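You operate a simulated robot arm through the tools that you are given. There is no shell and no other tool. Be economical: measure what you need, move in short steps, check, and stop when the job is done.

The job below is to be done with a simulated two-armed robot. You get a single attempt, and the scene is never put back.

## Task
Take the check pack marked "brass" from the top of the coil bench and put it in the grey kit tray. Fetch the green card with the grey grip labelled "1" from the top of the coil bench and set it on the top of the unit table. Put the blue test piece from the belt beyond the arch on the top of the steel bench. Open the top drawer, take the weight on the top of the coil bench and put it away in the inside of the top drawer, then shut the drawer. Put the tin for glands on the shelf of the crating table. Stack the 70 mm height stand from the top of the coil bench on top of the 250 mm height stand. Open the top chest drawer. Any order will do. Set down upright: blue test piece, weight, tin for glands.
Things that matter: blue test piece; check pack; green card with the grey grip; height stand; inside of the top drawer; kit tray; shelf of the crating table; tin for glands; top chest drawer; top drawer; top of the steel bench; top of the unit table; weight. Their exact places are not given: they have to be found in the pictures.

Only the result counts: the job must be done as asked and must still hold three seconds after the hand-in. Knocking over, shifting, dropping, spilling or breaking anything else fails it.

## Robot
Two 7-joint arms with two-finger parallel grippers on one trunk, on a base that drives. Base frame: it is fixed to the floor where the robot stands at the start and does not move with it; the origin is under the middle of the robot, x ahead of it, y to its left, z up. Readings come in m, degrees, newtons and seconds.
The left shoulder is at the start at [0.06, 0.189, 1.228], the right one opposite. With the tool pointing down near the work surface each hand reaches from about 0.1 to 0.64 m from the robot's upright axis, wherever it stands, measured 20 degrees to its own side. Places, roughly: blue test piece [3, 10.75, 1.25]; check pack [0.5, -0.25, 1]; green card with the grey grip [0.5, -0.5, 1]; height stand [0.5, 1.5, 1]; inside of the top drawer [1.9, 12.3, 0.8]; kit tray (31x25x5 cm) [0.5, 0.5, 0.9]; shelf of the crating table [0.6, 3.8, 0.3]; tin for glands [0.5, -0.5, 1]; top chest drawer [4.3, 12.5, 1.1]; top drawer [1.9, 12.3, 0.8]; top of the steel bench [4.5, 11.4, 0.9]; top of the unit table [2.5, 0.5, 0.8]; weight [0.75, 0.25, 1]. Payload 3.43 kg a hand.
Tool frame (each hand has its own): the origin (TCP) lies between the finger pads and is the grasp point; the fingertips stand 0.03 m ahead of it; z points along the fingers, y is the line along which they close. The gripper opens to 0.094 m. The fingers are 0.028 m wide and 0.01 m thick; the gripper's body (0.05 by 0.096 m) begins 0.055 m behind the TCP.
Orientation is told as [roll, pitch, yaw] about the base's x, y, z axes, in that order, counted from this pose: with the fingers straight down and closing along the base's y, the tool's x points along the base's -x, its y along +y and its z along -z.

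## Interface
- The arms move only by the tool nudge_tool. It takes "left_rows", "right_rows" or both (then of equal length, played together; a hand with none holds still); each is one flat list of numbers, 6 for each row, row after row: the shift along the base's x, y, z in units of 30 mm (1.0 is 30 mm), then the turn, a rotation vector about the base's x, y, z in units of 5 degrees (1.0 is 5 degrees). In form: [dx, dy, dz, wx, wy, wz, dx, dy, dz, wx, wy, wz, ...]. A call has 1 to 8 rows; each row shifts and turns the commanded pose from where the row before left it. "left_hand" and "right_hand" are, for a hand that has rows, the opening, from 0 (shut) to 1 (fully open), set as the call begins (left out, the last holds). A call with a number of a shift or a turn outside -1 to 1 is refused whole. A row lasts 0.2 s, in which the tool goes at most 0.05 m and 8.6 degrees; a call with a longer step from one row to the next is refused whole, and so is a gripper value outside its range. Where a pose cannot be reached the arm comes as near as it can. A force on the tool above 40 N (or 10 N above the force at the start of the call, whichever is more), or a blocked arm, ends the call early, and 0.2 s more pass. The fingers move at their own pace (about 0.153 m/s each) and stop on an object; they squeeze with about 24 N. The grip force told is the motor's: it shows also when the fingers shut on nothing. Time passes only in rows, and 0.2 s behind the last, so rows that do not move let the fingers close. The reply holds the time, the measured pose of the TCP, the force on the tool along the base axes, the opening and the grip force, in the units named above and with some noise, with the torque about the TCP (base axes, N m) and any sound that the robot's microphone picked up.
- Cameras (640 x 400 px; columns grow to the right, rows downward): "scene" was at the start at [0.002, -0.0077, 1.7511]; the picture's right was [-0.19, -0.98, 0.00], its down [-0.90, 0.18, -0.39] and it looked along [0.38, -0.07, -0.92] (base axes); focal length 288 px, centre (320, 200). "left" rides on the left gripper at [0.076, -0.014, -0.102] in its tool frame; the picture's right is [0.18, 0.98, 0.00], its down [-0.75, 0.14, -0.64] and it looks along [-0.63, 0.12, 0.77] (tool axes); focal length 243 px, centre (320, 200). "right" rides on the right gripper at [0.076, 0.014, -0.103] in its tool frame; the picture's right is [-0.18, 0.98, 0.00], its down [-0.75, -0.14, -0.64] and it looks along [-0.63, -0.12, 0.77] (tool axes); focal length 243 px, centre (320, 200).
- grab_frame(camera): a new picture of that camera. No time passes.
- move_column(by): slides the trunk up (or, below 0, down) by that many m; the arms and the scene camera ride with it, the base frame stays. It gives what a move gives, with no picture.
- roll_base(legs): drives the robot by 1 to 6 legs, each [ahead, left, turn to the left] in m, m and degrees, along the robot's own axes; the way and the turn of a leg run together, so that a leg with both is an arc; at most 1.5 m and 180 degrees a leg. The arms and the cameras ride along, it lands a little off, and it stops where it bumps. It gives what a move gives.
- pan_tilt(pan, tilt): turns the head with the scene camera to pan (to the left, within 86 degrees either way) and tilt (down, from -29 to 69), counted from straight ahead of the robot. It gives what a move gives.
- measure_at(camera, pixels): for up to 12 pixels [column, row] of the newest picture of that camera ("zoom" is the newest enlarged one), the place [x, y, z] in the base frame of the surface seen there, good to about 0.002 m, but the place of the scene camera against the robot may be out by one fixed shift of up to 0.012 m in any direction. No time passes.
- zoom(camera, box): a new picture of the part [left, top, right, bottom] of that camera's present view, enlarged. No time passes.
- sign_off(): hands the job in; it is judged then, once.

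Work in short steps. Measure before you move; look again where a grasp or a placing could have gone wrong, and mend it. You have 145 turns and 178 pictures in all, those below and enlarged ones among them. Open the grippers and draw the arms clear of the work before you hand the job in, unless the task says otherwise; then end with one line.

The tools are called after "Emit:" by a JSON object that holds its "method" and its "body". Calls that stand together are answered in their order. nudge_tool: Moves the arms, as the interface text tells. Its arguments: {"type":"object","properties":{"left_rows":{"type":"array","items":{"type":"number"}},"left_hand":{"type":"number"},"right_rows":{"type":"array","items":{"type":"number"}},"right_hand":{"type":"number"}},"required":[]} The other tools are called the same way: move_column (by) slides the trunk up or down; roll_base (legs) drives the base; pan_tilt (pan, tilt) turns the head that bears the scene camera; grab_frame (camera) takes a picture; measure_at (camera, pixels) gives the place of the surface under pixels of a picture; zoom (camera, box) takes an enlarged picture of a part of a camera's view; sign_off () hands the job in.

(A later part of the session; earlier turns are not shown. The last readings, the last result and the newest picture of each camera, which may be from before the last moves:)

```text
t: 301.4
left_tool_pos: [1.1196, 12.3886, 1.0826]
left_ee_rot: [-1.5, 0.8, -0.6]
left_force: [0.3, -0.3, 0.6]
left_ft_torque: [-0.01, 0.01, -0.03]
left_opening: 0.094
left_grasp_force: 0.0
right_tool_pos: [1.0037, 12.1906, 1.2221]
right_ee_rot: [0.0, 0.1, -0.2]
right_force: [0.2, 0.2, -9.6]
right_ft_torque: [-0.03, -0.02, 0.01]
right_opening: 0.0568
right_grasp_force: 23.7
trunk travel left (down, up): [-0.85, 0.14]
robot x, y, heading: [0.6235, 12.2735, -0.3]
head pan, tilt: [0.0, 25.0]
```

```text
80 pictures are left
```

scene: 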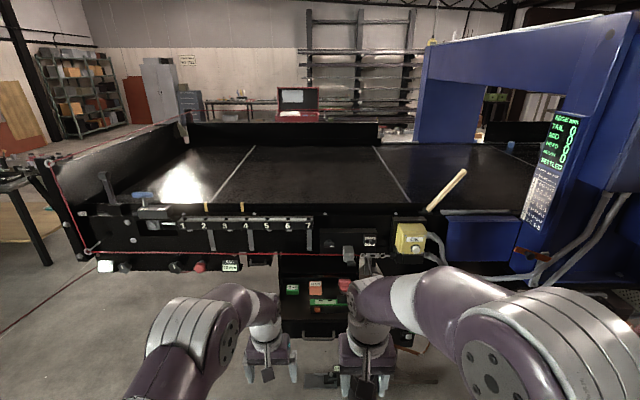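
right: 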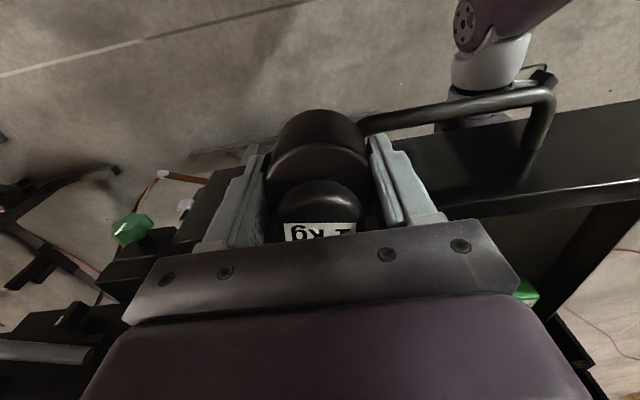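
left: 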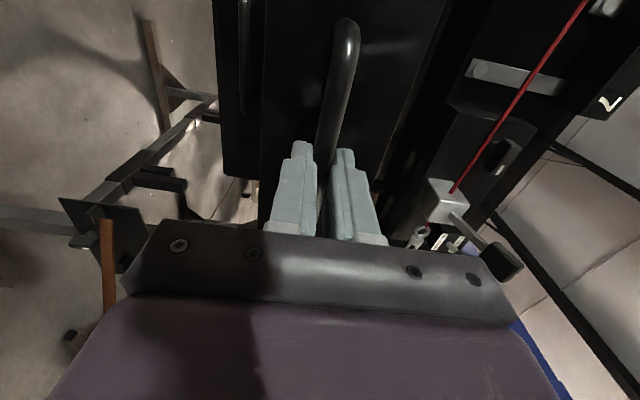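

Now I drive ahead 0.42 m, bring the weight down to z≈1.0 above the drawer's front strip and look.

Emit:
{"method": "roll_base", "body": {"legs": [[0.42, 0, 0]]}}

Emit:
{"method": "nudge_tool", "body": {"right_rows": [0.5, 0, -0.9, 0, 0, 0, 0.5, 0, -0.9, 0, 0, 0, 0.5, 0, -0.9, 0, 0, 0, 0.5, 0.2, -0.9, 0, 0, 0, 0.5, 0.2, -0.9, 0, 0, 0, 0.5, 0.2, -0.9, 0, 0, 0, 0.5, 0, -0.9, 0, 0, 0, 0.3, 0, -0.9, 0, 0, 0]}}

Emit:
{"method": "grab_frame", "body": {"camera": "right"}}

Emit:
{"method": "grab_frame", "body": {"camera": "left"}}

```text
t: 304.0
left_tool_pos: [1.5367, 12.3808, 1.0838]
left_ee_rot: [-1.6, 0.6, -0.9]
left_force: [-0.3, 0.0, -0.5]
left_ft_torque: [0.01, -0.01, 0.04]
left_opening: 0.0941
left_grasp_force: 0.1
right_tool_pos: [1.4196, 12.183, 1.2223]
right_ee_rot: [0.0, 0.2, -0.7]
right_force: [0.4, -0.6, -10.4]
right_ft_torque: [0.01, 0.03, 0.03]
right_opening: 0.0569
right_grasp_force: 23.9
trunk travel left (down, up): [-0.85, 0.14]
robot x, y, heading: [1.0421, 12.2705, -0.8]
head pan, tilt: [0.0, 25.0]
```

```text
t: 305.8
left_tool_pos: [1.5411, 12.3804, 1.0823]
left_ee_rot: [-1.6, 0.8, -0.9]
left_force: [0.0, 0.1, -0.4]
left_ft_torque: [0.0, -0.04, -0.03]
left_opening: 0.0941
left_grasp_force: 0.0
right_tool_pos: [1.5353, 12.1999, 1.0048]
right_ee_rot: [0.1, 0.1, -0.7]
right_force: [0.6, 0.4, -10.3]
right_ft_torque: [0.01, -0.01, 0.0]
right_opening: 0.0571
right_grasp_force: 23.7
trunk travel left (down, up): [-0.85, 0.14]
robot x, y, heading: [1.043, 12.2702, -0.8]
head pan, tilt: [0.0, 25.0]
```

```text
79 pictures are left
```

right: 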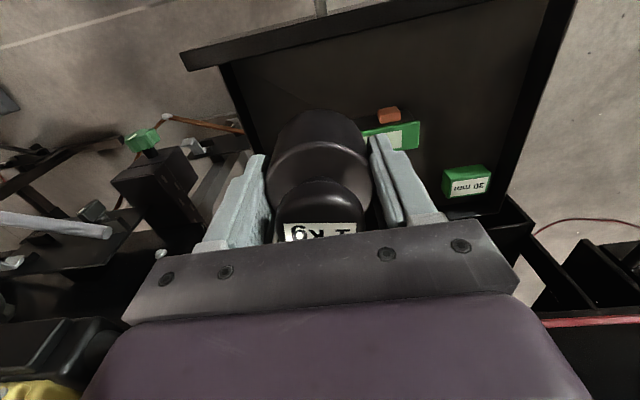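

```text
78 pictures are left
```

left: 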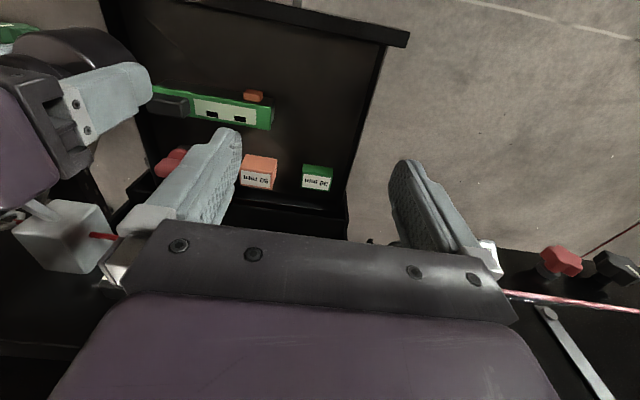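

Both cameras show the drawer. I measure the floor, panel and objects with them.

Emit:
{"method": "measure_at", "body": {"camera": "left", "pixels": [[230, 20], [250, 60], [180, 70], [260, 125], [175, 100], [320, 60], [300, 130], [253, 95], [380, 50], [130, 40], [405, 40], [165, 95]]}}

Emit:
{"method": "measure_at", "body": {"camera": "right", "pixels": [[300, 60], [260, 110], [400, 60], [400, 130], [245, 90], [225, 55], [540, 60], [420, 150]]}}

```text
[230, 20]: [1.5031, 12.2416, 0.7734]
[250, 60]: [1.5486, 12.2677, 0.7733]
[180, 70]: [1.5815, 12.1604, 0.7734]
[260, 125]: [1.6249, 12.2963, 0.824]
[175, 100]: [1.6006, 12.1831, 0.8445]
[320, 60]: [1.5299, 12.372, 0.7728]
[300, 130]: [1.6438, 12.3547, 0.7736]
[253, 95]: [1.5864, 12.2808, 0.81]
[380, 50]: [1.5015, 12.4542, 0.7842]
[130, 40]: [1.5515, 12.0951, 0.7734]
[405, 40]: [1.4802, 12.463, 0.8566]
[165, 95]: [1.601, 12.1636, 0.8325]
```

```text
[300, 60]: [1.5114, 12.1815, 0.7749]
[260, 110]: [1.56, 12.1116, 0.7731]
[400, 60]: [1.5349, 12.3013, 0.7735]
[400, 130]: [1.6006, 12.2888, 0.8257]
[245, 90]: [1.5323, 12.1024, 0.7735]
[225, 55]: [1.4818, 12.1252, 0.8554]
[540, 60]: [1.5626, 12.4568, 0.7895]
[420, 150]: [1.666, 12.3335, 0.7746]
```

Floor z 0.7735; the strip from x 1.485 to 1.60 is free at y 12.2. I lower the weight 186 mm, then small steps to contact.

Emit:
{"method": "nudge_tool", "body": {"right_rows": [0.1, 0, -1, 0, 0, 0, 0, 0, -1, 0, 0, 0, 0, 0, -1, 0, 0, 0, 0, 0, -1, 0, 0, 0, 0, 0, -1, 0, 0, 0, 0, 0, -0.8, 0, 0, 0, 0, 0, -0.4, 0, 0, 0, 0, 0, 0, 0, 0, 0]}}

Emit:
{"method": "nudge_tool", "body": {"right_rows": [0, 0, -0.1, 0, 0, 0, 0, 0, 0, 0, 0, 0]}}

Emit:
{"method": "nudge_tool", "body": {"right_rows": [0, 0, -0.07, 0, 0, 0, 0, 0, 0, 0, 0, 0]}}

Emit:
{"method": "grab_frame", "body": {"camera": "right"}}

```text
t: 307.6
left_tool_pos: [1.5384, 12.3808, 1.0818]
left_ee_rot: [-1.6, 0.8, -1.0]
left_force: [-0.3, 0.4, 0.4]
left_ft_torque: [-0.01, 0.0, -0.03]
left_opening: 0.0938
left_grasp_force: 0.1
right_tool_pos: [1.5369, 12.2019, 0.8174]
right_ee_rot: [0.1, 0.2, -0.7]
right_force: [-0.6, -0.1, -10.0]
right_ft_torque: [-0.03, 0.04, 0.02]
right_opening: 0.0571
right_grasp_force: 23.8
trunk travel left (down, up): [-0.85, 0.14]
robot x, y, heading: [1.042, 12.2741, -0.5]
head pan, tilt: [0.0, 25.0]
```

```text
t: 308.2
left_tool_pos: [1.538, 12.3816, 1.0828]
left_ee_rot: [-1.7, 0.8, -0.9]
left_force: [-0.4, -0.1, -0.4]
left_ft_torque: [-0.03, -0.01, 0.0]
left_opening: 0.0938
left_grasp_force: 0.0
right_tool_pos: [1.5383, 12.2005, 0.8152]
right_ee_rot: [0.0, 0.2, -0.7]
right_force: [1.0, 0.5, -9.0]
right_ft_torque: [0.0, -0.01, -0.02]
right_opening: 0.0571
right_grasp_force: 24.1
trunk travel left (down, up): [-0.85, 0.14]
robot x, y, heading: [1.0398, 12.2702, -0.6]
head pan, tilt: [0.0, 25.0]
```

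```text
t: 308.8
left_tool_pos: [1.5383, 12.3813, 1.0811]
left_ee_rot: [-1.8, 0.8, -0.8]
left_force: [0.1, 0.6, 0.7]
left_ft_torque: [0.04, 0.0, -0.01]
left_opening: 0.0941
left_grasp_force: 0.0
right_tool_pos: [1.5376, 12.2019, 0.815]
right_ee_rot: [0.0, 0.3, -0.7]
right_force: [-0.4, 0.5, -9.6]
right_ft_torque: [0.02, 0.03, 0.03]
right_opening: 0.057
right_grasp_force: 24.3
trunk travel left (down, up): [-0.85, 0.14]
robot x, y, heading: [1.0396, 12.2692, -0.5]
head pan, tilt: [0.0, 25.0]
```

```text
77 pictures are left
```

right: 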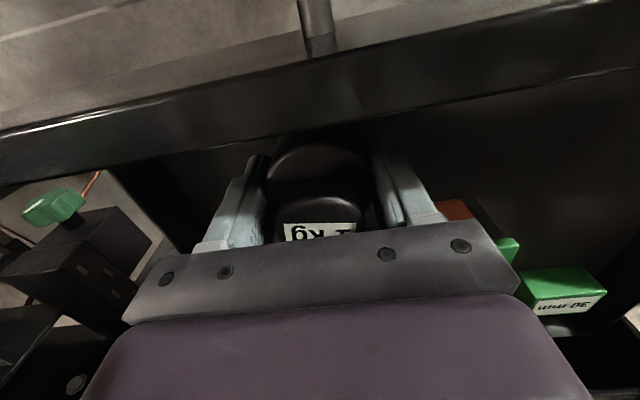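

Not touching yet. A few more small steps.

Emit:
{"method": "nudge_tool", "body": {"right_rows": [0, 0, -0.06, 0, 0, 0, 0, 0, 0, 0, 0, 0]}}

Emit:
{"method": "nudge_tool", "body": {"right_rows": [0, 0, -0.06, 0, 0, 0, 0, 0, 0, 0, 0, 0]}}

Emit:
{"method": "nudge_tool", "body": {"right_rows": [0, 0, -0.04, 0, 0, 0, 0, 0, 0, 0, 0, 0]}}

```text
t: 309.4
left_tool_pos: [1.5385, 12.3819, 1.0821]
left_ee_rot: [-1.6, 0.8, -0.9]
left_force: [-0.5, 0.0, -0.1]
left_ft_torque: [0.02, 0.02, -0.01]
left_opening: 0.0938
left_grasp_force: 0.1
right_tool_pos: [1.5373, 12.2016, 0.8124]
right_ee_rot: [0.0, 0.2, -0.7]
right_force: [0.0, -0.5, -4.5]
right_ft_torque: [0.03, 0.15, 0.06]
right_opening: 0.0571
right_grasp_force: 24.3
trunk travel left (down, up): [-0.85, 0.14]
robot x, y, heading: [1.0391, 12.2708, -0.8]
head pan, tilt: [0.0, 25.0]
```

```text
t: 310.0
left_tool_pos: [1.5375, 12.381, 1.085]
left_ee_rot: [-1.5, 0.6, -1.0]
left_force: [-0.2, -0.3, 0.9]
left_ft_torque: [-0.02, 0.03, 0.02]
left_opening: 0.0943
left_grasp_force: 0.0
right_tool_pos: [1.5379, 12.2016, 0.8123]
right_ee_rot: [0.0, 0.0, -0.7]
right_force: [1.2, -2.3, 11.3]
right_ft_torque: [-0.11, 0.52, 0.05]
right_opening: 0.0573
right_grasp_force: 23.5
trunk travel left (down, up): [-0.85, 0.14]
robot x, y, heading: [1.0407, 12.2686, -0.8]
head pan, tilt: [0.0, 25.0]
```

```text
t: 310.6
left_tool_pos: [1.5362, 12.3805, 1.0832]
left_ee_rot: [-1.7, 0.7, -0.9]
left_force: [0.2, -0.5, -0.3]
left_ft_torque: [0.02, -0.01, -0.04]
left_opening: 0.0941
left_grasp_force: 0.1
right_tool_pos: [1.5373, 12.201, 0.8129]
right_ee_rot: [0.1, -0.1, -0.7]
right_force: [2.1, -3.7, 19.3]
right_ft_torque: [-0.14, -0.23, -0.08]
right_opening: 0.0571
right_grasp_force: 24.0
trunk travel left (down, up): [-0.85, 0.14]
robot x, y, heading: [1.0396, 12.2701, -0.7]
head pan, tilt: [0.0, 25.0]
```

The weight rests on the floor. I ease, release and lift straight up, and check.

Emit:
{"method": "nudge_tool", "body": {"right_rows": [0, 0, 0.05, 0, 0, 0, 0, 0, 0, 0, 0, 0]}}

Emit:
{"method": "nudge_tool", "body": {"right_rows": [0, 0, 0, 0, 0, 0, 0, 0, 0, 0, 0, 0, 0, 0, 1, 0, 0, 0, 0, 0, 1, 0, 0, 0, 0, 0, 1, 0, 0, 0, 0, 0, 1, 0, 0, 0, 0, 0, 1, 0, 0, 0, 0, 0, 1, 0, 0, 0], "right_hand": 1}}

Emit:
{"method": "grab_frame", "body": {"camera": "right"}}

Emit:
{"method": "grab_frame", "body": {"camera": "left"}}

```text
t: 311.2
left_tool_pos: [1.5369, 12.3826, 1.0831]
left_ee_rot: [-1.6, 0.7, -0.9]
left_force: [-0.4, -0.1, 0.0]
left_ft_torque: [0.0, 0.0, 0.01]
left_opening: 0.094
left_grasp_force: 0.1
right_tool_pos: [1.5374, 12.2012, 0.8117]
right_ee_rot: [-0.1, 0.2, -0.7]
right_force: [-0.3, 1.4, 7.2]
right_ft_torque: [0.17, -0.41, 0.0]
right_opening: 0.057
right_grasp_force: 23.8
trunk travel left (down, up): [-0.85, 0.14]
robot x, y, heading: [1.0432, 12.2736, -0.4]
head pan, tilt: [0.0, 25.0]
```

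```text
t: 313.0
left_tool_pos: [1.5367, 12.3816, 1.0831]
left_ee_rot: [-1.5, 0.7, -0.9]
left_force: [0.6, 0.8, -0.8]
left_ft_torque: [0.0, 0.01, -0.01]
left_opening: 0.0939
left_grasp_force: 0.2
right_tool_pos: [1.5354, 12.1999, 0.9941]
right_ee_rot: [0.0, 0.1, -0.8]
right_force: [-5.5, -0.3, 3.9]
right_ft_torque: [-0.12, -0.41, -0.21]
right_opening: 0.0942
right_grasp_force: 0.1
trunk travel left (down, up): [-0.85, 0.14]
robot x, y, heading: [1.0383, 12.2705, -0.6]
head pan, tilt: [0.0, 25.0]
```

```text
76 pictures are left
```

right: 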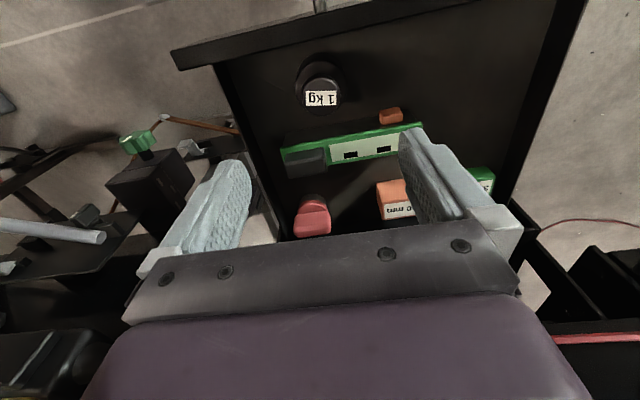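

```text
75 pictures are left
```

left: 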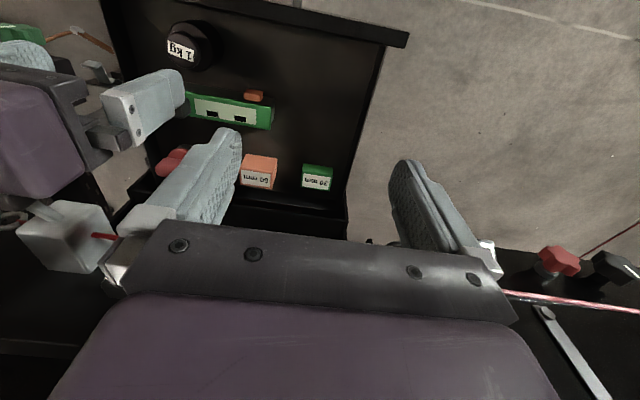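

The weight stands in the drawer. The right hand feels -5 N in x, so something is near its far side; I draw both hands back in -x.

Emit:
{"method": "nudge_tool", "body": {"right_rows": [-1, 0, 0, 0, 0, 0, -1, 0, 0, 0, 0, 0, -1, 0, 0, 0, 0, 0, -1, 0, 0.3, 0, 0, 0, -0.5, 0, 0.3, 0, 0, 0]}}

Emit:
{"method": "roll_base", "body": {"legs": [[-0.3, 0, 0]]}}

Emit:
{"method": "grab_frame", "body": {"camera": "scene"}}

```text
t: 314.2
left_tool_pos: [1.5373, 12.3817, 1.082]
left_ee_rot: [-1.6, 0.6, -0.9]
left_force: [-0.5, -0.4, -0.9]
left_ft_torque: [-0.03, 0.01, 0.01]
left_opening: 0.0938
left_grasp_force: 0.1
right_tool_pos: [1.4031, 12.2018, 1.0104]
right_ee_rot: [0.0, 0.3, -0.7]
right_force: [-0.6, -0.4, -0.1]
right_ft_torque: [0.0, 0.01, 0.0]
right_opening: 0.0938
right_grasp_force: 0.1
trunk travel left (down, up): [-0.85, 0.14]
robot x, y, heading: [1.0421, 12.2721, -0.6]
head pan, tilt: [0.0, 25.0]
```

```text
t: 316.3
left_tool_pos: [1.2342, 12.3865, 1.0824]
left_ee_rot: [-1.5, 0.8, -0.7]
left_force: [0.7, -0.4, 0.1]
left_ft_torque: [-0.05, 0.02, -0.01]
left_opening: 0.094
left_grasp_force: 0.1
right_tool_pos: [1.1011, 12.2064, 1.01]
right_ee_rot: [0.0, 0.2, -0.6]
right_force: [0.4, 0.0, -0.5]
right_ft_torque: [-0.01, 0.02, 0.03]
right_opening: 0.0941
right_grasp_force: 0.0
trunk travel left (down, up): [-0.85, 0.14]
robot x, y, heading: [0.7376, 12.2758, -0.7]
head pan, tilt: [0.0, 25.0]
```

```text
74 pictures are left
```

scene: 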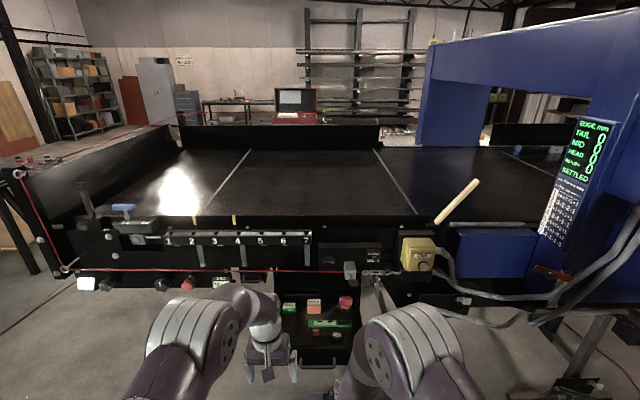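

Everything looks undisturbed. To shut the drawer I tilt the left hand 60° forward with fingers closed, to push the panel just left of the handle from below the cord.

Emit:
{"method": "nudge_tool", "body": {"left_rows": [0.4, 0, 0, 0, -1, 0, 0.4, 0, 0, 0, -1, 0, 0.4, 0, 0, 0, -1, 0, 0.4, 0, 0, 0, -1, 0, 0.4, 0, 0, 0, -1, 0, 0.4, 0, 0, 0, -1, 0, 0.4, 0, 0, 0, -1, 0, 0.4, 0, 0, 0, -1, 0], "left_hand": 0}}

Emit:
{"method": "nudge_tool", "body": {"left_rows": [0.3, 0, 0, 0, -1, 0, 0.3, 0, 0, 0, -1, 0, 0.3, 0, 0, 0, -1, 0, 0.3, 0, 0, 0, -1, 0]}}

Emit:
{"method": "roll_base", "body": {"legs": [[-0.05, -0.03, 0.6]]}}

Emit:
{"method": "move_column", "body": {"by": -0.25}}

Emit:
{"method": "grab_frame", "body": {"camera": "scene"}}

```text
t: 318.1
left_tool_pos: [1.3308, 12.3856, 1.0842]
left_ee_rot: [-1.0, -39.4, -0.9]
left_force: [0.1, 0.7, -0.4]
left_ft_torque: [0.03, 0.0, 0.0]
left_opening: 0.0
left_grasp_force: 24.1
right_tool_pos: [1.1002, 12.2052, 1.009]
right_ee_rot: [0.0, 0.1, -0.6]
right_force: [-0.6, 0.1, 0.0]
right_ft_torque: [0.04, 0.01, -0.02]
right_opening: 0.0943
right_grasp_force: 0.1
trunk travel left (down, up): [-0.85, 0.14]
robot x, y, heading: [0.7323, 12.2694, -0.4]
head pan, tilt: [0.0, 25.0]
```

```text
t: 319.1
left_tool_pos: [1.3594, 12.3884, 1.0827]
left_ee_rot: [0.9, -55.5, -1.3]
left_force: [-0.2, -0.1, 0.2]
left_ft_torque: [0.02, -0.01, 0.02]
left_opening: 0.0002
left_grasp_force: 24.1
left hand out of reach, approached as far as the arm can: row 3
right_tool_pos: [1.1002, 12.205, 1.0093]
right_ee_rot: [0.1, 0.2, -0.7]
right_force: [0.1, 0.4, 0.3]
right_ft_torque: [0.0, -0.01, -0.03]
right_opening: 0.094
right_grasp_force: 0.0
trunk travel left (down, up): [-0.85, 0.14]
robot x, y, heading: [0.7326, 12.271, -0.5]
head pan, tilt: [0.0, 25.0]
```

```text
t: 320.0
left_tool_pos: [1.3121, 12.3683, 1.0806]
left_ee_rot: [0.7, -55.2, -0.6]
left_force: [-1.2, -0.1, -0.3]
left_ft_torque: [-0.03, 0.0, 0.0]
left_opening: 0.0
left_grasp_force: 24.2
right_tool_pos: [1.054, 12.1814, 1.0082]
right_ee_rot: [-0.1, 0.3, 0.0]
right_force: [0.7, 1.0, -0.1]
right_ft_torque: [-0.01, 0.0, 0.01]
right_opening: 0.094
right_grasp_force: 0.1
trunk travel left (down, up): [-0.85, 0.14]
robot x, y, heading: [0.6897, 12.2441, -0.2]
head pan, tilt: [0.0, 25.0]
```

```text
t: 322.6
left_tool_pos: [1.3084, 12.368, 0.8331]
left_ee_rot: [0.7, -55.4, -0.8]
left_force: [0.3, 0.7, 0.7]
left_ft_torque: [0.01, -0.01, 0.06]
left_opening: 0.0
left_grasp_force: 24.6
right_tool_pos: [1.0527, 12.1809, 0.7591]
right_ee_rot: [0.0, 0.2, 0.0]
right_force: [-0.8, -0.4, 0.0]
right_ft_torque: [-0.02, -0.01, 0.0]
right_opening: 0.0941
right_grasp_force: 0.0
trunk travel left (down, up): [-0.6, 0.39]
robot x, y, heading: [0.693, 12.2432, 0.0]
head pan, tilt: [0.0, 25.0]
```

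```text
73 pictures are left
```

scene: 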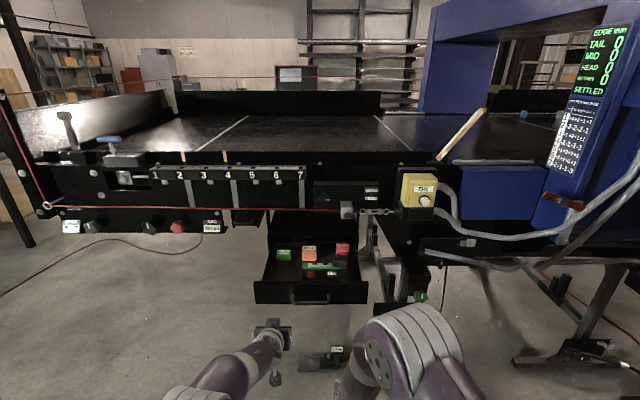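

Fingertips are at about (1.333,12.368,0.816), in line with the panel. I push by driving ahead 0.41 m.

Emit:
{"method": "roll_base", "body": {"legs": [[0.41, 0, 0]]}}

Emit:
{"method": "grab_frame", "body": {"camera": "scene"}}

Emit:
{"method": "zoom", "body": {"camera": "scene", "box": [200, 200, 400, 330]}}

```text
t: 325.1
left_tool_pos: [1.7193, 12.3624, 0.8327]
left_ee_rot: [0.7, -55.3, -1.1]
left_force: [0.3, 0.2, -0.3]
left_ft_torque: [0.01, -0.04, 0.02]
left_opening: 0.0
left_grasp_force: 24.3
right_tool_pos: [1.4629, 12.1764, 0.7598]
right_ee_rot: [0.0, 0.2, -0.5]
right_force: [-0.4, 0.2, 0.2]
right_ft_torque: [-0.02, -0.06, -0.02]
right_opening: 0.0942
right_grasp_force: 0.0
trunk travel left (down, up): [-0.6, 0.39]
robot x, y, heading: [1.098, 12.2416, -0.6]
head pan, tilt: [0.0, 25.0]
```

```text
72 pictures are left
```

scene: 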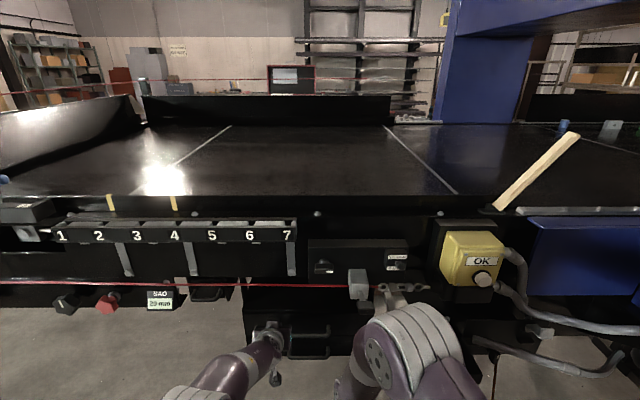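

```text
3.08 times, centred on (300, 265) of scene
```

zoom: 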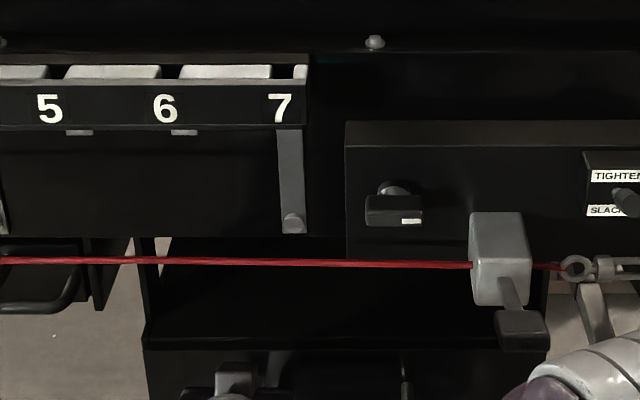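

The drawer is almost shut (≈15 mm left). I finish with small pushes watching the force.

Emit:
{"method": "nudge_tool", "body": {"left_rows": [0.25, 0, 0, 0, 0, 0, 0.15, 0, 0, 0, 0, 0, 0.1, 0, 0, 0, 0, 0]}}

Emit:
{"method": "measure_at", "body": {"camera": "scene", "pixels": [[310, 322], [310, 340], [305, 352], [345, 325], [250, 345]]}}

```text
t: 325.7
left_tool_pos: [1.7213, 12.3608, 0.8294]
left_ee_rot: [0.8, -54.9, -1.2]
left_force: [-31.4, 0.6, 12.5]
left_ft_torque: [0.03, -0.17, 0.08]
left_opening: 0.0
left_grasp_force: 24.2
right_tool_pos: [1.4575, 12.1764, 0.7616]
right_ee_rot: [-0.1, 0.0, -0.3]
right_force: [0.3, 0.4, -0.2]
right_ft_torque: [-0.03, -0.04, -0.01]
right_opening: 0.0941
right_grasp_force: 0.1
trunk travel left (down, up): [-0.6, 0.39]
robot x, y, heading: [1.0956, 12.2419, -0.4]
head pan, tilt: [0.0, 25.0]
stopped in row 2 (left hand): the force on the tool passed its limit (the readings are from after the stop); the commanded pose is now the measured one
```

```text
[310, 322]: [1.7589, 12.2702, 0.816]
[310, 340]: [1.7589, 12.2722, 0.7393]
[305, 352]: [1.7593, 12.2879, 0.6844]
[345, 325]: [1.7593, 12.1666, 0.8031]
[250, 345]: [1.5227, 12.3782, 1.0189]
```

The face is at x=1.759, flush with the lower drawer: shut. I back off, raise the trunk, and drive round the machine's south end to its right side.

Emit:
{"method": "roll_base", "body": {"legs": [[-0.4, 0, 0.5]]}}

Emit:
{"method": "grab_frame", "body": {"camera": "scene"}}

Emit:
{"method": "move_column", "body": {"by": 0.34}}

Emit:
{"method": "roll_base", "body": {"legs": [[0, -1.45, 0], [0, -1.45, 0], [0, -1.4, 0], [1.45, 0, 0], [1.4, 0, 0]]}}

Emit:
{"method": "pan_tilt", "body": {"pan": 75, "tilt": 20}}

Emit:
{"method": "grab_frame", "body": {"camera": "scene"}}

```text
t: 328.2
left_tool_pos: [1.3367, 12.365, 0.8277]
left_ee_rot: [0.8, -54.8, -1.0]
left_force: [-1.2, -0.4, -0.1]
left_ft_torque: [0.0, 0.02, 0.0]
left_opening: 0.0001
left_grasp_force: 24.5
right_tool_pos: [1.0732, 12.1795, 0.7588]
right_ee_rot: [0.1, 0.1, -0.2]
right_force: [0.3, -0.8, 0.0]
right_ft_torque: [0.03, 0.0, 0.02]
right_opening: 0.094
right_grasp_force: 0.0
trunk travel left (down, up): [-0.6, 0.39]
robot x, y, heading: [0.7077, 12.2459, -0.4]
head pan, tilt: [0.0, 25.0]
```

```text
70 pictures are left
```

scene: 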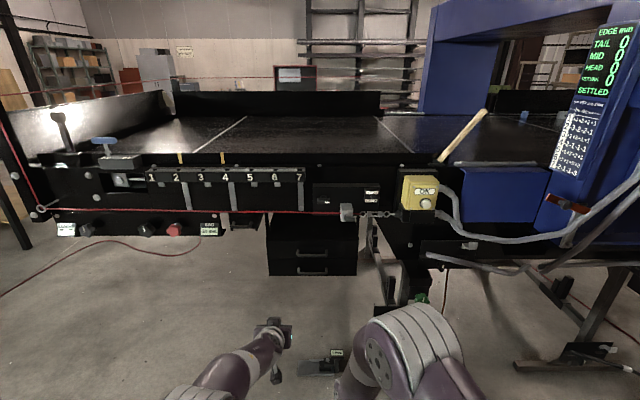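

```text
t: 331.5
left_tool_pos: [1.3389, 12.3649, 1.1678]
left_ee_rot: [0.8, -54.8, -1.0]
left_force: [0.5, -0.1, -0.2]
left_ft_torque: [-0.03, 0.02, 0.01]
left_opening: 0.0003
left_grasp_force: 24.4
right_tool_pos: [1.0728, 12.1794, 1.0988]
right_ee_rot: [-0.1, 0.2, -0.2]
right_force: [-0.2, -0.8, -0.6]
right_ft_torque: [0.03, 0.0, 0.0]
right_opening: 0.094
right_grasp_force: 0.1
trunk travel left (down, up): [-0.94, 0.05]
robot x, y, heading: [0.7069, 12.2461, -0.2]
head pan, tilt: [0.0, 25.0]
```

```text
t: 365.7
left_tool_pos: [4.1026, 7.8472, 1.1682]
left_ee_rot: [0.8, -54.7, -4.3]
left_force: [0.4, 0.0, 0.0]
left_ft_torque: [-0.01, 0.05, 0.0]
left_opening: 0.0002
left_grasp_force: 23.5
right_tool_pos: [3.8262, 7.6769, 1.0998]
right_ee_rot: [0.1, 0.2, -3.4]
right_force: [0.9, -0.5, 0.1]
right_ft_torque: [0.04, -0.03, -0.03]
right_opening: 0.094
right_grasp_force: 0.1
trunk travel left (down, up): [-0.94, 0.05]
robot x, y, heading: [3.4663, 7.7588, -3.3]
head pan, tilt: [0.0, 25.0]
```

```text
t: 367.2
left_tool_pos: [4.1018, 7.8474, 1.1681]
left_ee_rot: [0.9, -54.8, -4.3]
left_force: [0.4, 0.1, 0.0]
left_ft_torque: [-0.02, 0.0, -0.02]
left_opening: 0.0
left_grasp_force: 24.0
right_tool_pos: [3.8271, 7.6778, 1.0985]
right_ee_rot: [0.0, 0.2, -3.4]
right_force: [0.2, -0.3, 0.3]
right_ft_torque: [-0.01, 0.01, -0.02]
right_opening: 0.0941
right_grasp_force: 0.2
trunk travel left (down, up): [-0.94, 0.05]
robot x, y, heading: [3.4695, 7.7653, -3.5]
head pan, tilt: [75.0, 20.0]
```

```text
69 pictures are left
```

scene: 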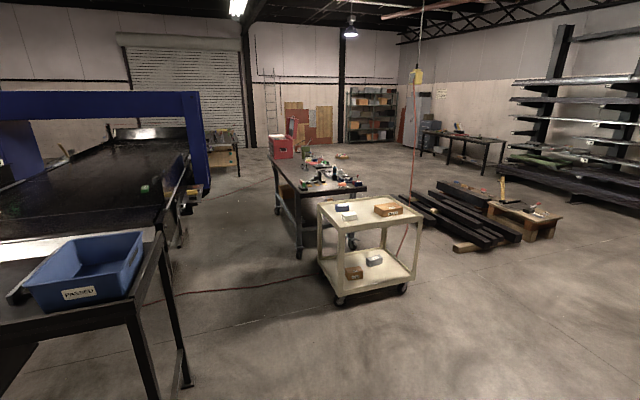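

The passage between belt and steel bench is visible. I measure the bench, cart, arch foot, belt edge.

Emit:
{"method": "zoom", "body": {"camera": "scene", "box": [120, 90, 380, 260]}}

Emit:
{"method": "measure_at", "body": {"camera": "scene", "pixels": [[275, 160], [302, 195], [365, 188], [298, 255], [320, 205], [345, 300], [188, 190], [200, 170], [165, 240], [280, 150], [183, 380], [205, 190]]}}

```text
2.35 times, centred on (250, 175) of scene
```

zoom: 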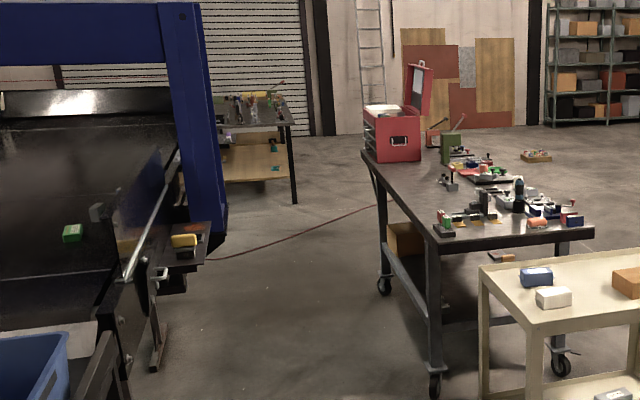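

```text
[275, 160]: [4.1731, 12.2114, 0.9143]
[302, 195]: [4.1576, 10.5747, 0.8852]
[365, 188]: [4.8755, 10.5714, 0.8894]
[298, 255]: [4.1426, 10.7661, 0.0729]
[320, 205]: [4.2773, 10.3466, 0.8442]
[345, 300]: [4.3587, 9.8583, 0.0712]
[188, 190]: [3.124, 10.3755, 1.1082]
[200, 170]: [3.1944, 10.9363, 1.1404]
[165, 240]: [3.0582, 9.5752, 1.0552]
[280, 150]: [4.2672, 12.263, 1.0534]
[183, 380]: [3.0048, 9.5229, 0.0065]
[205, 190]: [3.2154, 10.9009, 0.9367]
```

Gap between belt side (x≈3.2) and bench (x≈4.16) is ~0.95 m. I untilt the left hand, turn north and drive up to y≈10.

Emit:
{"method": "nudge_tool", "body": {"left_rows": [-0.5, 0, 0, 0, 1, 0, -0.5, 0, 0, 0, 1, 0, -0.5, 0, 0.2, 0, 1, 0, -0.5, 0, 0.2, 0, 1, 0, -0.5, 0, 0.2, 0, 1, 0, -0.5, 0, 0.2, 0, 1, 0, -0.5, 0, 0.2, 0, 1, 0, -0.5, 0, 0.2, 0, 1, 0], "right_rows": [0, 0, 0.8, 0, 0, 0, 0, 0, 0.8, 0, 0, 0, 0, 0, 0.8, 0, 0, 0, 0, 0, 0.8, 0, 0, 0, 0, 0, 0.8, 0, 0, 0, 0, 0, 0.8, 0, 0, 0, 0, 0, 0.8, 0, 0, 0, 0, 0, 0, 0, 0, 0], "left_hand": 1}}

Emit:
{"method": "nudge_tool", "body": {"left_rows": [0, 0, 0, 0, 1, 0, 0, 0, 0, 0, 1, 0, 0, 0, 0, 0, 1, 0]}}

Emit:
{"method": "roll_base", "body": {"legs": [[0, 0, 93.5], [1.45, -0.1, 0], [0.7, 0, 0]]}}

Emit:
{"method": "pan_tilt", "body": {"pan": 30, "tilt": 25}}

Emit:
{"method": "grab_frame", "body": {"camera": "scene"}}

```text
t: 369.0
left_tool_pos: [3.9855, 7.8495, 1.2033]
left_ee_rot: [-2.0, -14.6, -2.6]
left_force: [-0.5, -0.3, 0.4]
left_ft_torque: [0.01, 0.0, 0.03]
left_opening: 0.0941
left_grasp_force: 0.0
left hand out of reach, approached as far as the arm can: row 6
right_tool_pos: [3.8278, 7.6757, 1.268]
right_ee_rot: [0.0, 0.3, -3.4]
right_force: [0.5, -0.3, -0.8]
right_ft_torque: [0.01, 0.01, -0.01]
right_opening: 0.094
right_grasp_force: 0.0
trunk travel left (down, up): [-0.94, 0.05]
robot x, y, heading: [3.4691, 7.7605, -3.4]
head pan, tilt: [75.0, 20.0]
```

```text
t: 369.8
left_tool_pos: [3.9876, 7.8482, 1.2022]
left_ee_rot: [-2.8, 0.2, -2.5]
left_force: [-0.2, -0.5, 0.5]
left_ft_torque: [0.01, -0.01, 0.01]
left_opening: 0.094
left_grasp_force: 0.0
right_tool_pos: [3.8284, 7.6758, 1.2668]
right_ee_rot: [0.0, 0.3, -3.4]
right_force: [0.0, -1.0, -0.8]
right_ft_torque: [0.02, 0.0, -0.03]
right_opening: 0.0942
right_grasp_force: 0.1
trunk travel left (down, up): [-0.94, 0.05]
robot x, y, heading: [3.468, 7.759, -3.2]
head pan, tilt: [75.0, 20.0]
```

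```text
t: 384.4
left_tool_pos: [3.4088, 10.4107, 1.2043]
left_ee_rot: [-2.7, 0.1, 91.8]
left_force: [0.1, -0.4, 0.0]
left_ft_torque: [-0.02, -0.01, 0.0]
left_opening: 0.0941
left_grasp_force: 0.1
right_tool_pos: [3.5931, 10.2658, 1.2662]
right_ee_rot: [0.0, 0.0, 91.0]
right_force: [0.7, 0.4, 0.2]
right_ft_torque: [0.0, -0.02, 0.0]
right_opening: 0.0939
right_grasp_force: 0.0
trunk travel left (down, up): [-0.94, 0.05]
robot x, y, heading: [3.5362, 9.8991, 91.4]
head pan, tilt: [75.0, 20.0]
```

```text
t: 385.5
left_tool_pos: [3.4092, 10.4124, 1.203]
left_ee_rot: [-2.6, 0.1, 91.9]
left_force: [0.0, -0.7, 0.2]
left_ft_torque: [-0.02, 0.01, 0.0]
left_opening: 0.094
left_grasp_force: 0.0
right_tool_pos: [3.5934, 10.2656, 1.2671]
right_ee_rot: [0.1, 0.2, 91.0]
right_force: [-0.5, -0.4, 0.2]
right_ft_torque: [-0.01, -0.04, -0.01]
right_opening: 0.0939
right_grasp_force: 0.1
trunk travel left (down, up): [-0.94, 0.05]
robot x, y, heading: [3.5344, 9.8969, 90.9]
head pan, tilt: [30.0, 25.0]
```

```text
67 pictures are left
```

scene: 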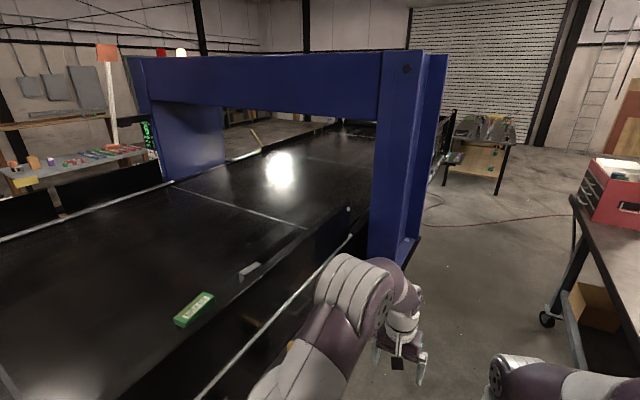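

The blue piece shows near (347,209), close to the arch leg. I zoom and measure.

Emit:
{"method": "zoom", "body": {"camera": "scene", "box": [230, 170, 440, 300]}}

Emit:
{"method": "measure_at", "body": {"camera": "zoom", "pixels": [[357, 118], [357, 108], [345, 125], [380, 210], [400, 195], [425, 260], [470, 250], [540, 270], [570, 205], [440, 100], [120, 300], [350, 170]]}}

```text
3.05 times, centred on (335, 235) of scene
```

zoom: 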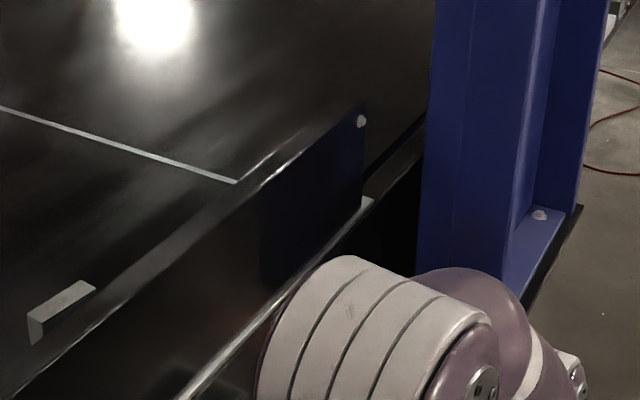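

```text
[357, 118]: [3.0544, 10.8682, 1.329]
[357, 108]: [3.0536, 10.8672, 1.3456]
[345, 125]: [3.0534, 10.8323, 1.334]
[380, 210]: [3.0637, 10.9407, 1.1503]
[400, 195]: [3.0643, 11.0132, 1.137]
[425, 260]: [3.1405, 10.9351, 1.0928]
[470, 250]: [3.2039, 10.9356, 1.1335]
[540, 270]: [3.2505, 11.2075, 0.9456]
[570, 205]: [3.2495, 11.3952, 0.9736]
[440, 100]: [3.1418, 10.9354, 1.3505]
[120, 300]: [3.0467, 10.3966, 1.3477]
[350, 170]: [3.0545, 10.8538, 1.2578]
```

The bluish spot was only a bolt; the piece itself is hidden behind the guard (top z≈1.35). I look down-left for floor obstacles and over the guard.

Emit:
{"method": "pan_tilt", "body": {"pan": 60, "tilt": 45}}

Emit:
{"method": "grab_frame", "body": {"camera": "scene"}}

Emit:
{"method": "grab_frame", "body": {"camera": "left"}}

```text
t: 386.4
left_tool_pos: [3.4092, 10.4113, 1.2041]
left_ee_rot: [-2.7, 0.1, 91.9]
left_force: [0.4, 0.4, -0.2]
left_ft_torque: [0.0, -0.01, 0.01]
left_opening: 0.0938
left_grasp_force: 0.1
right_tool_pos: [3.5937, 10.2671, 1.267]
right_ee_rot: [0.1, 0.2, 90.9]
right_force: [-0.2, 0.3, -0.1]
right_ft_torque: [-0.04, 0.02, -0.01]
right_opening: 0.0941
right_grasp_force: 0.1
trunk travel left (down, up): [-0.94, 0.05]
robot x, y, heading: [3.5342, 9.9026, 90.9]
head pan, tilt: [60.0, 45.0]
```

```text
65 pictures are left
```

scene: 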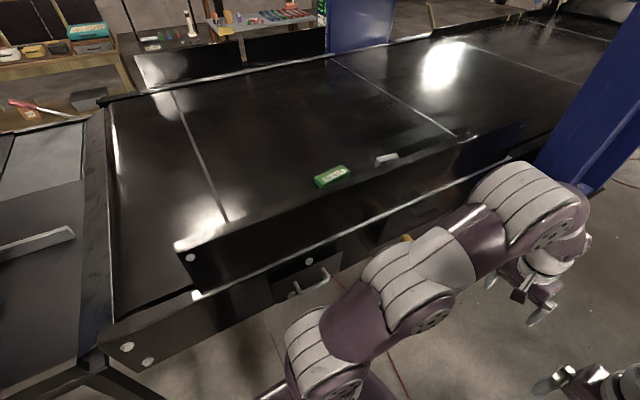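

```text
64 pictures are left
```

left: 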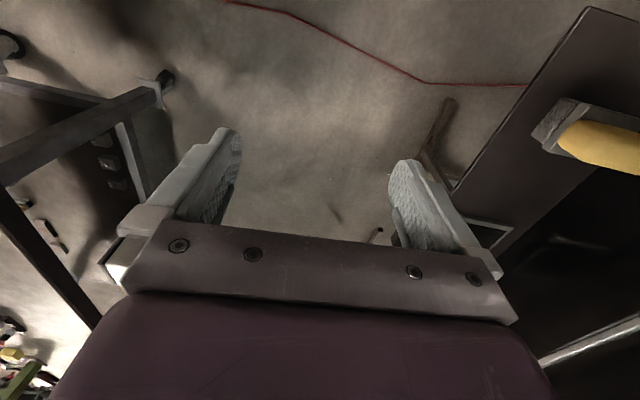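

Emit:
{"method": "measure_at", "body": {"camera": "left", "pixels": [[440, 130], [447, 105], [420, 160], [580, 20], [460, 185], [600, 140], [550, 130], [490, 240], [140, 95]]}}

Emit:
{"method": "measure_at", "body": {"camera": "scene", "pixels": [[405, 238], [440, 205], [500, 175], [300, 280], [330, 270], [460, 130], [390, 160], [330, 177], [470, 138]]}}

```text
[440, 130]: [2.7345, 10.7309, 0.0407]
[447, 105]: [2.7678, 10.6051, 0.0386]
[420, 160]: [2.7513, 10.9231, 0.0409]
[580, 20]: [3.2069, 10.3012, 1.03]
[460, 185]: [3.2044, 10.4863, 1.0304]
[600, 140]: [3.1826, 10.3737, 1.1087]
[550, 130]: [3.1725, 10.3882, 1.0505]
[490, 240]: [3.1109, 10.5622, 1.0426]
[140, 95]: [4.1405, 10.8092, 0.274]
```

```text
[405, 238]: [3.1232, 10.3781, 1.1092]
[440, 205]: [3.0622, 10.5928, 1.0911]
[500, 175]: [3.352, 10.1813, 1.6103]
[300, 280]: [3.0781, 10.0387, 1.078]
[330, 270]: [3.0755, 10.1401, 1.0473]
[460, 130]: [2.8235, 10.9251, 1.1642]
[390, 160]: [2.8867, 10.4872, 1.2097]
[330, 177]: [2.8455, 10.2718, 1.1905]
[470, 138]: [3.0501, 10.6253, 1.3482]
```

I check the robot's own footprint by looking down at it.

Emit:
{"method": "pan_tilt", "body": {"pan": 0, "tilt": 69}}

Emit:
{"method": "grab_frame", "body": {"camera": "scene"}}

Emit:
{"method": "measure_at", "body": {"camera": "scene", "pixels": [[320, 240], [260, 250], [380, 250], [210, 290], [430, 290], [320, 270], [200, 330], [440, 330], [320, 230]]}}

```text
t: 387.7
left_tool_pos: [3.4101, 10.4123, 1.2024]
left_ee_rot: [-2.7, 0.1, 91.8]
left_force: [-0.1, 1.1, 0.4]
left_ft_torque: [0.01, 0.0, 0.03]
left_opening: 0.0937
left_grasp_force: 0.0
right_tool_pos: [3.5932, 10.2665, 1.2668]
right_ee_rot: [0.0, 0.2, 90.9]
right_force: [0.8, -0.3, 1.0]
right_ft_torque: [0.01, 0.01, 0.0]
right_opening: 0.0938
right_grasp_force: 0.0
trunk travel left (down, up): [-0.94, 0.05]
robot x, y, heading: [3.5312, 9.8973, 91.2]
head pan, tilt: [0.0, 68.8]
```

```text
63 pictures are left
```

scene: 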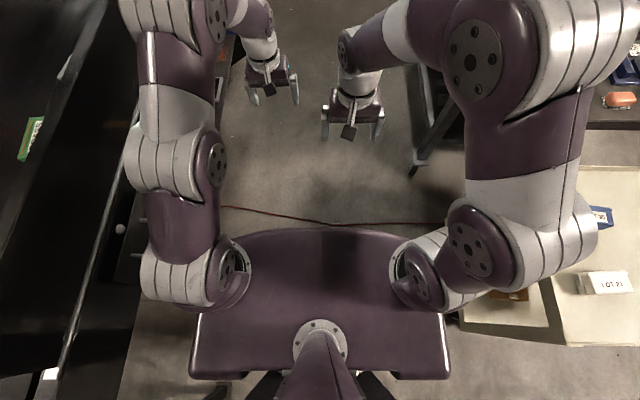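

```text
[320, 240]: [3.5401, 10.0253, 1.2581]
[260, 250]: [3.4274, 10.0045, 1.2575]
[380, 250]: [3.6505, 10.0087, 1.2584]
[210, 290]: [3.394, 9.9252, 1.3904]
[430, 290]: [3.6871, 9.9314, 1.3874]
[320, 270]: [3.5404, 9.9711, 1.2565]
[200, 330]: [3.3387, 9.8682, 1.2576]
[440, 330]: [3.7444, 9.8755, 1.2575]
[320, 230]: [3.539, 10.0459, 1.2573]
```

The chest extends only 0.15 m ahead. I raise the trunk fully, lift the left hand above the guard height and draw the right hand back before turning toward the belt.

Emit:
{"method": "move_column", "body": {"by": 0.045}}

Emit:
{"method": "nudge_tool", "body": {"left_rows": [0, -0.4, 0.7, 0, 0, 0, 0, -0.4, 0.7, 0, 0, 0, 0, -0.4, 0.7, 0, 0, 0, 0, -0.4, 0.7, 0, 0, 0, 0, -0.4, 0.7, 0, 0, 0, 0, 0, 0.7, 0, 0, 0, 0, 0, 0.6, 0, 0, 0, 0, 0, 0, 0, 0, 0], "right_rows": [0, -0.4, 0.5, 0, 0, 0, 0, -0.4, 0.5, 0, 0, 0, 0, -0.4, 0.5, 0, 0, 0, 0, -0.4, 0, 0, 0, 0, 0, -0.4, 0, 0, 0, 0, 0, -0.4, 0, 0, 0, 0, 0, 0, 0, 0, 0, 0, 0, 0, 0, 0, 0, 0]}}

```text
t: 388.6
left_tool_pos: [3.4087, 10.4118, 1.248]
left_ee_rot: [-2.7, 0.2, 91.9]
left_force: [0.0, -1.0, 0.1]
left_ft_torque: [0.0, 0.0, 0.0]
left_opening: 0.0939
left_grasp_force: 0.1
right_tool_pos: [3.5942, 10.2667, 1.3125]
right_ee_rot: [0.0, 0.2, 91.0]
right_force: [0.6, 0.4, 0.1]
right_ft_torque: [0.0, -0.01, 0.01]
right_opening: 0.094
right_grasp_force: 0.1
trunk travel left (down, up): [-0.985, 0.005]
robot x, y, heading: [3.5347, 9.8988, 91.3]
head pan, tilt: [0.0, 68.8]
```

```text
t: 390.4
left_tool_pos: [3.4095, 10.3393, 1.3705]
left_ee_rot: [-2.8, 0.0, 92.0]
left_force: [-0.6, -0.1, -0.1]
left_ft_torque: [0.02, -0.02, 0.0]
left_opening: 0.0942
left_grasp_force: 0.0
left hand out of reach, approached as far as the arm can: row 6, 7
right_tool_pos: [3.5942, 10.1935, 1.3576]
right_ee_rot: [-0.1, 0.1, 91.0]
right_force: [-1.1, -0.6, -0.5]
right_ft_torque: [-0.02, -0.02, -0.01]
right_opening: 0.0939
right_grasp_force: 0.1
trunk travel left (down, up): [-0.985, 0.005]
robot x, y, heading: [3.5345, 9.9037, 90.9]
head pan, tilt: [0.0, 68.8]
```

Tool-down the hand cannot rise above the guard, but tilted it can. I tilt the left hand 45° forward while raising it.

Emit:
{"method": "nudge_tool", "body": {"left_rows": [0, 0.3, 0, 1, 0, 0, 0, 0.3, 0, 1, 0, 0, 0, 0.3, 0, 1, 0, 0, 0, 0.3, 0.2, 1, 0, 0, 0, 0.2, 0.2, 1, 0, 0, 0, 0.2, 0.3, 1, 0, 0, 0, 0, 0.3, 1, 0, 0, 0, 0, 0.3, 1, 0, 0]}}

Emit:
{"method": "nudge_tool", "body": {"left_rows": [0, 0, 0.4, 1, 0, 0, 0, 0, 0.4, 0.5, 0, 0]}}

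```text
t: 392.2
left_tool_pos: [3.4091, 10.3875, 1.4089]
left_ee_rot: [-4.4, -40.0, 92.5]
left_force: [0.4, -1.0, 0.4]
left_ft_torque: [0.01, 0.01, 0.01]
left_opening: 0.0938
left_grasp_force: 0.1
right_tool_pos: [3.5949, 10.1937, 1.3576]
right_ee_rot: [-0.1, 0.2, 91.0]
right_force: [0.4, -0.9, 0.2]
right_ft_torque: [0.01, -0.02, -0.01]
right_opening: 0.0943
right_grasp_force: 0.1
trunk travel left (down, up): [-0.985, 0.005]
robot x, y, heading: [3.5351, 9.9018, 90.9]
head pan, tilt: [0.0, 68.8]
```

```text
t: 392.8
left_tool_pos: [3.4101, 10.3876, 1.4326]
left_ee_rot: [-4.8, -47.5, 92.7]
left_force: [-0.4, -1.5, 0.5]
left_ft_torque: [0.0, -0.02, 0.0]
left_opening: 0.094
left_grasp_force: 0.0
right_tool_pos: [3.5941, 10.1924, 1.3568]
right_ee_rot: [-0.2, 0.0, 91.0]
right_force: [-0.8, -0.4, -0.4]
right_ft_torque: [0.04, 0.03, -0.01]
right_opening: 0.0941
right_grasp_force: 0.0
trunk travel left (down, up): [-0.985, 0.005]
robot x, y, heading: [3.537, 9.9037, 91.0]
head pan, tilt: [0.0, 68.8]
```

Now z=1.433 with tilt 47°. I drive to about (3.6,10.35) and turn left to heading ≈155°.

Emit:
{"method": "roll_base", "body": {"legs": [[0.45, -0.06, 0], [0, 0, 64]]}}

Emit:
{"method": "pan_tilt", "body": {"pan": 5, "tilt": 45}}

Emit:
{"method": "grab_frame", "body": {"camera": "scene"}}

Emit:
{"method": "grab_frame", "body": {"camera": "left"}}

```text
t: 398.4
left_tool_pos: [3.094, 10.451, 1.431]
left_ee_rot: [-4.8, -47.4, 156.8]
left_force: [-0.2, 0.0, -0.6]
left_ft_torque: [0.01, 0.01, -0.02]
left_opening: 0.0941
left_grasp_force: 0.0
right_tool_pos: [3.3492, 10.5317, 1.3572]
right_ee_rot: [0.0, 0.1, 155.0]
right_force: [0.0, -0.4, 0.5]
right_ft_torque: [0.01, -0.03, -0.02]
right_opening: 0.0941
right_grasp_force: 0.0
trunk travel left (down, up): [-0.985, 0.005]
robot x, y, heading: [3.5882, 10.3493, 155.4]
head pan, tilt: [0.0, 68.8]
```

```text
t: 399.2
left_tool_pos: [3.0942, 10.4489, 1.4312]
left_ee_rot: [-4.8, -47.3, 156.7]
left_force: [-0.8, -0.3, -0.2]
left_ft_torque: [0.0, -0.01, 0.01]
left_opening: 0.094
left_grasp_force: 0.1
right_tool_pos: [3.3501, 10.5302, 1.3568]
right_ee_rot: [-0.1, 0.2, 154.9]
right_force: [0.4, -0.3, -0.7]
right_ft_torque: [0.02, -0.03, -0.01]
right_opening: 0.0939
right_grasp_force: 0.1
trunk travel left (down, up): [-0.985, 0.005]
robot x, y, heading: [3.59, 10.3468, 154.6]
head pan, tilt: [5.0, 45.0]
```

```text
62 pictures are left
```

scene: 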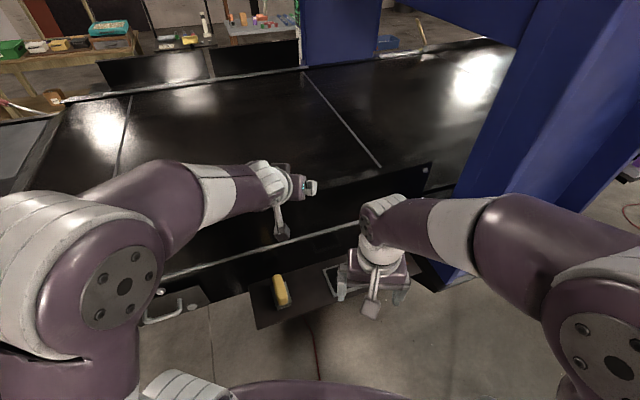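

```text
61 pictures are left
```

left: 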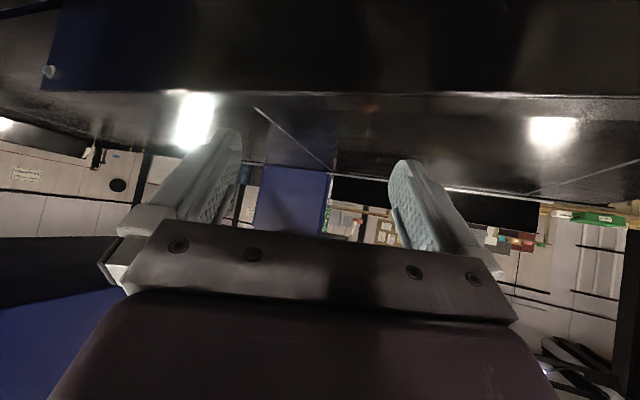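

I move the base 0.16 m ahead so the left hand passes over the guard, then look with the left camera.

Emit:
{"method": "roll_base", "body": {"legs": [[0.16, -0.058, 0]]}}

Emit:
{"method": "nudge_tool", "body": {"left_rows": [-0.4, 0.3, 0, 0, 0, 0, -0.4, 0.3, 0, 0, 0, 0, -0.4, 0.3, 0, 0, 0, 0]}}

Emit:
{"method": "grab_frame", "body": {"camera": "left"}}

Emit:
{"method": "grab_frame", "body": {"camera": "scene"}}

```text
t: 400.7
left_tool_pos: [2.977, 10.5661, 1.4331]
left_ee_rot: [-4.8, -47.5, 157.0]
left_force: [0.3, 0.7, 0.6]
left_ft_torque: [-0.01, -0.01, -0.01]
left_opening: 0.0941
left_grasp_force: 0.1
right_tool_pos: [3.2314, 10.6474, 1.3579]
right_ee_rot: [-0.1, 0.1, 155.2]
right_force: [0.4, -0.5, -0.3]
right_ft_torque: [0.02, 0.05, -0.02]
right_opening: 0.0942
right_grasp_force: 0.1
trunk travel left (down, up): [-0.985, 0.005]
robot x, y, heading: [3.4705, 10.4672, 155.1]
head pan, tilt: [5.0, 45.0]
```

```text
t: 401.5
left_tool_pos: [2.9373, 10.5958, 1.432]
left_ee_rot: [-4.7, -47.3, 156.8]
left_force: [0.1, 0.0, 0.1]
left_ft_torque: [-0.02, -0.01, 0.0]
left_opening: 0.0941
left_grasp_force: 0.1
right_tool_pos: [3.2275, 10.65, 1.3564]
right_ee_rot: [-0.1, 0.1, 155.1]
right_force: [-1.0, 0.2, -0.2]
right_ft_torque: [-0.04, -0.03, 0.01]
right_opening: 0.0939
right_grasp_force: 0.0
trunk travel left (down, up): [-0.985, 0.005]
robot x, y, heading: [3.4711, 10.4666, 155.2]
head pan, tilt: [5.0, 45.0]
```

```text
60 pictures are left
```

left: 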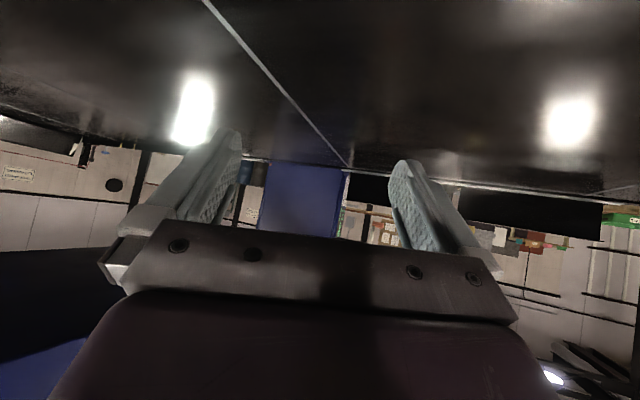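

```text
59 pictures are left
```

scene: 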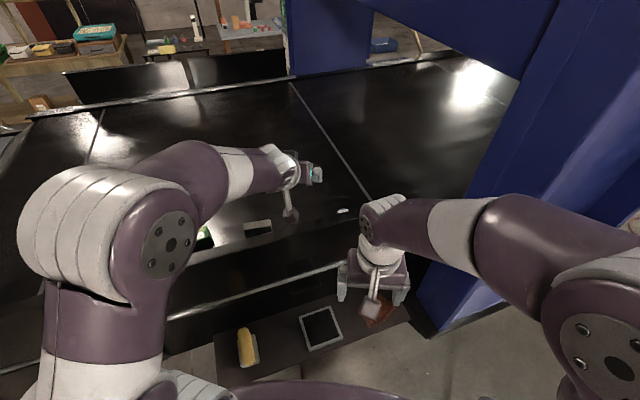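

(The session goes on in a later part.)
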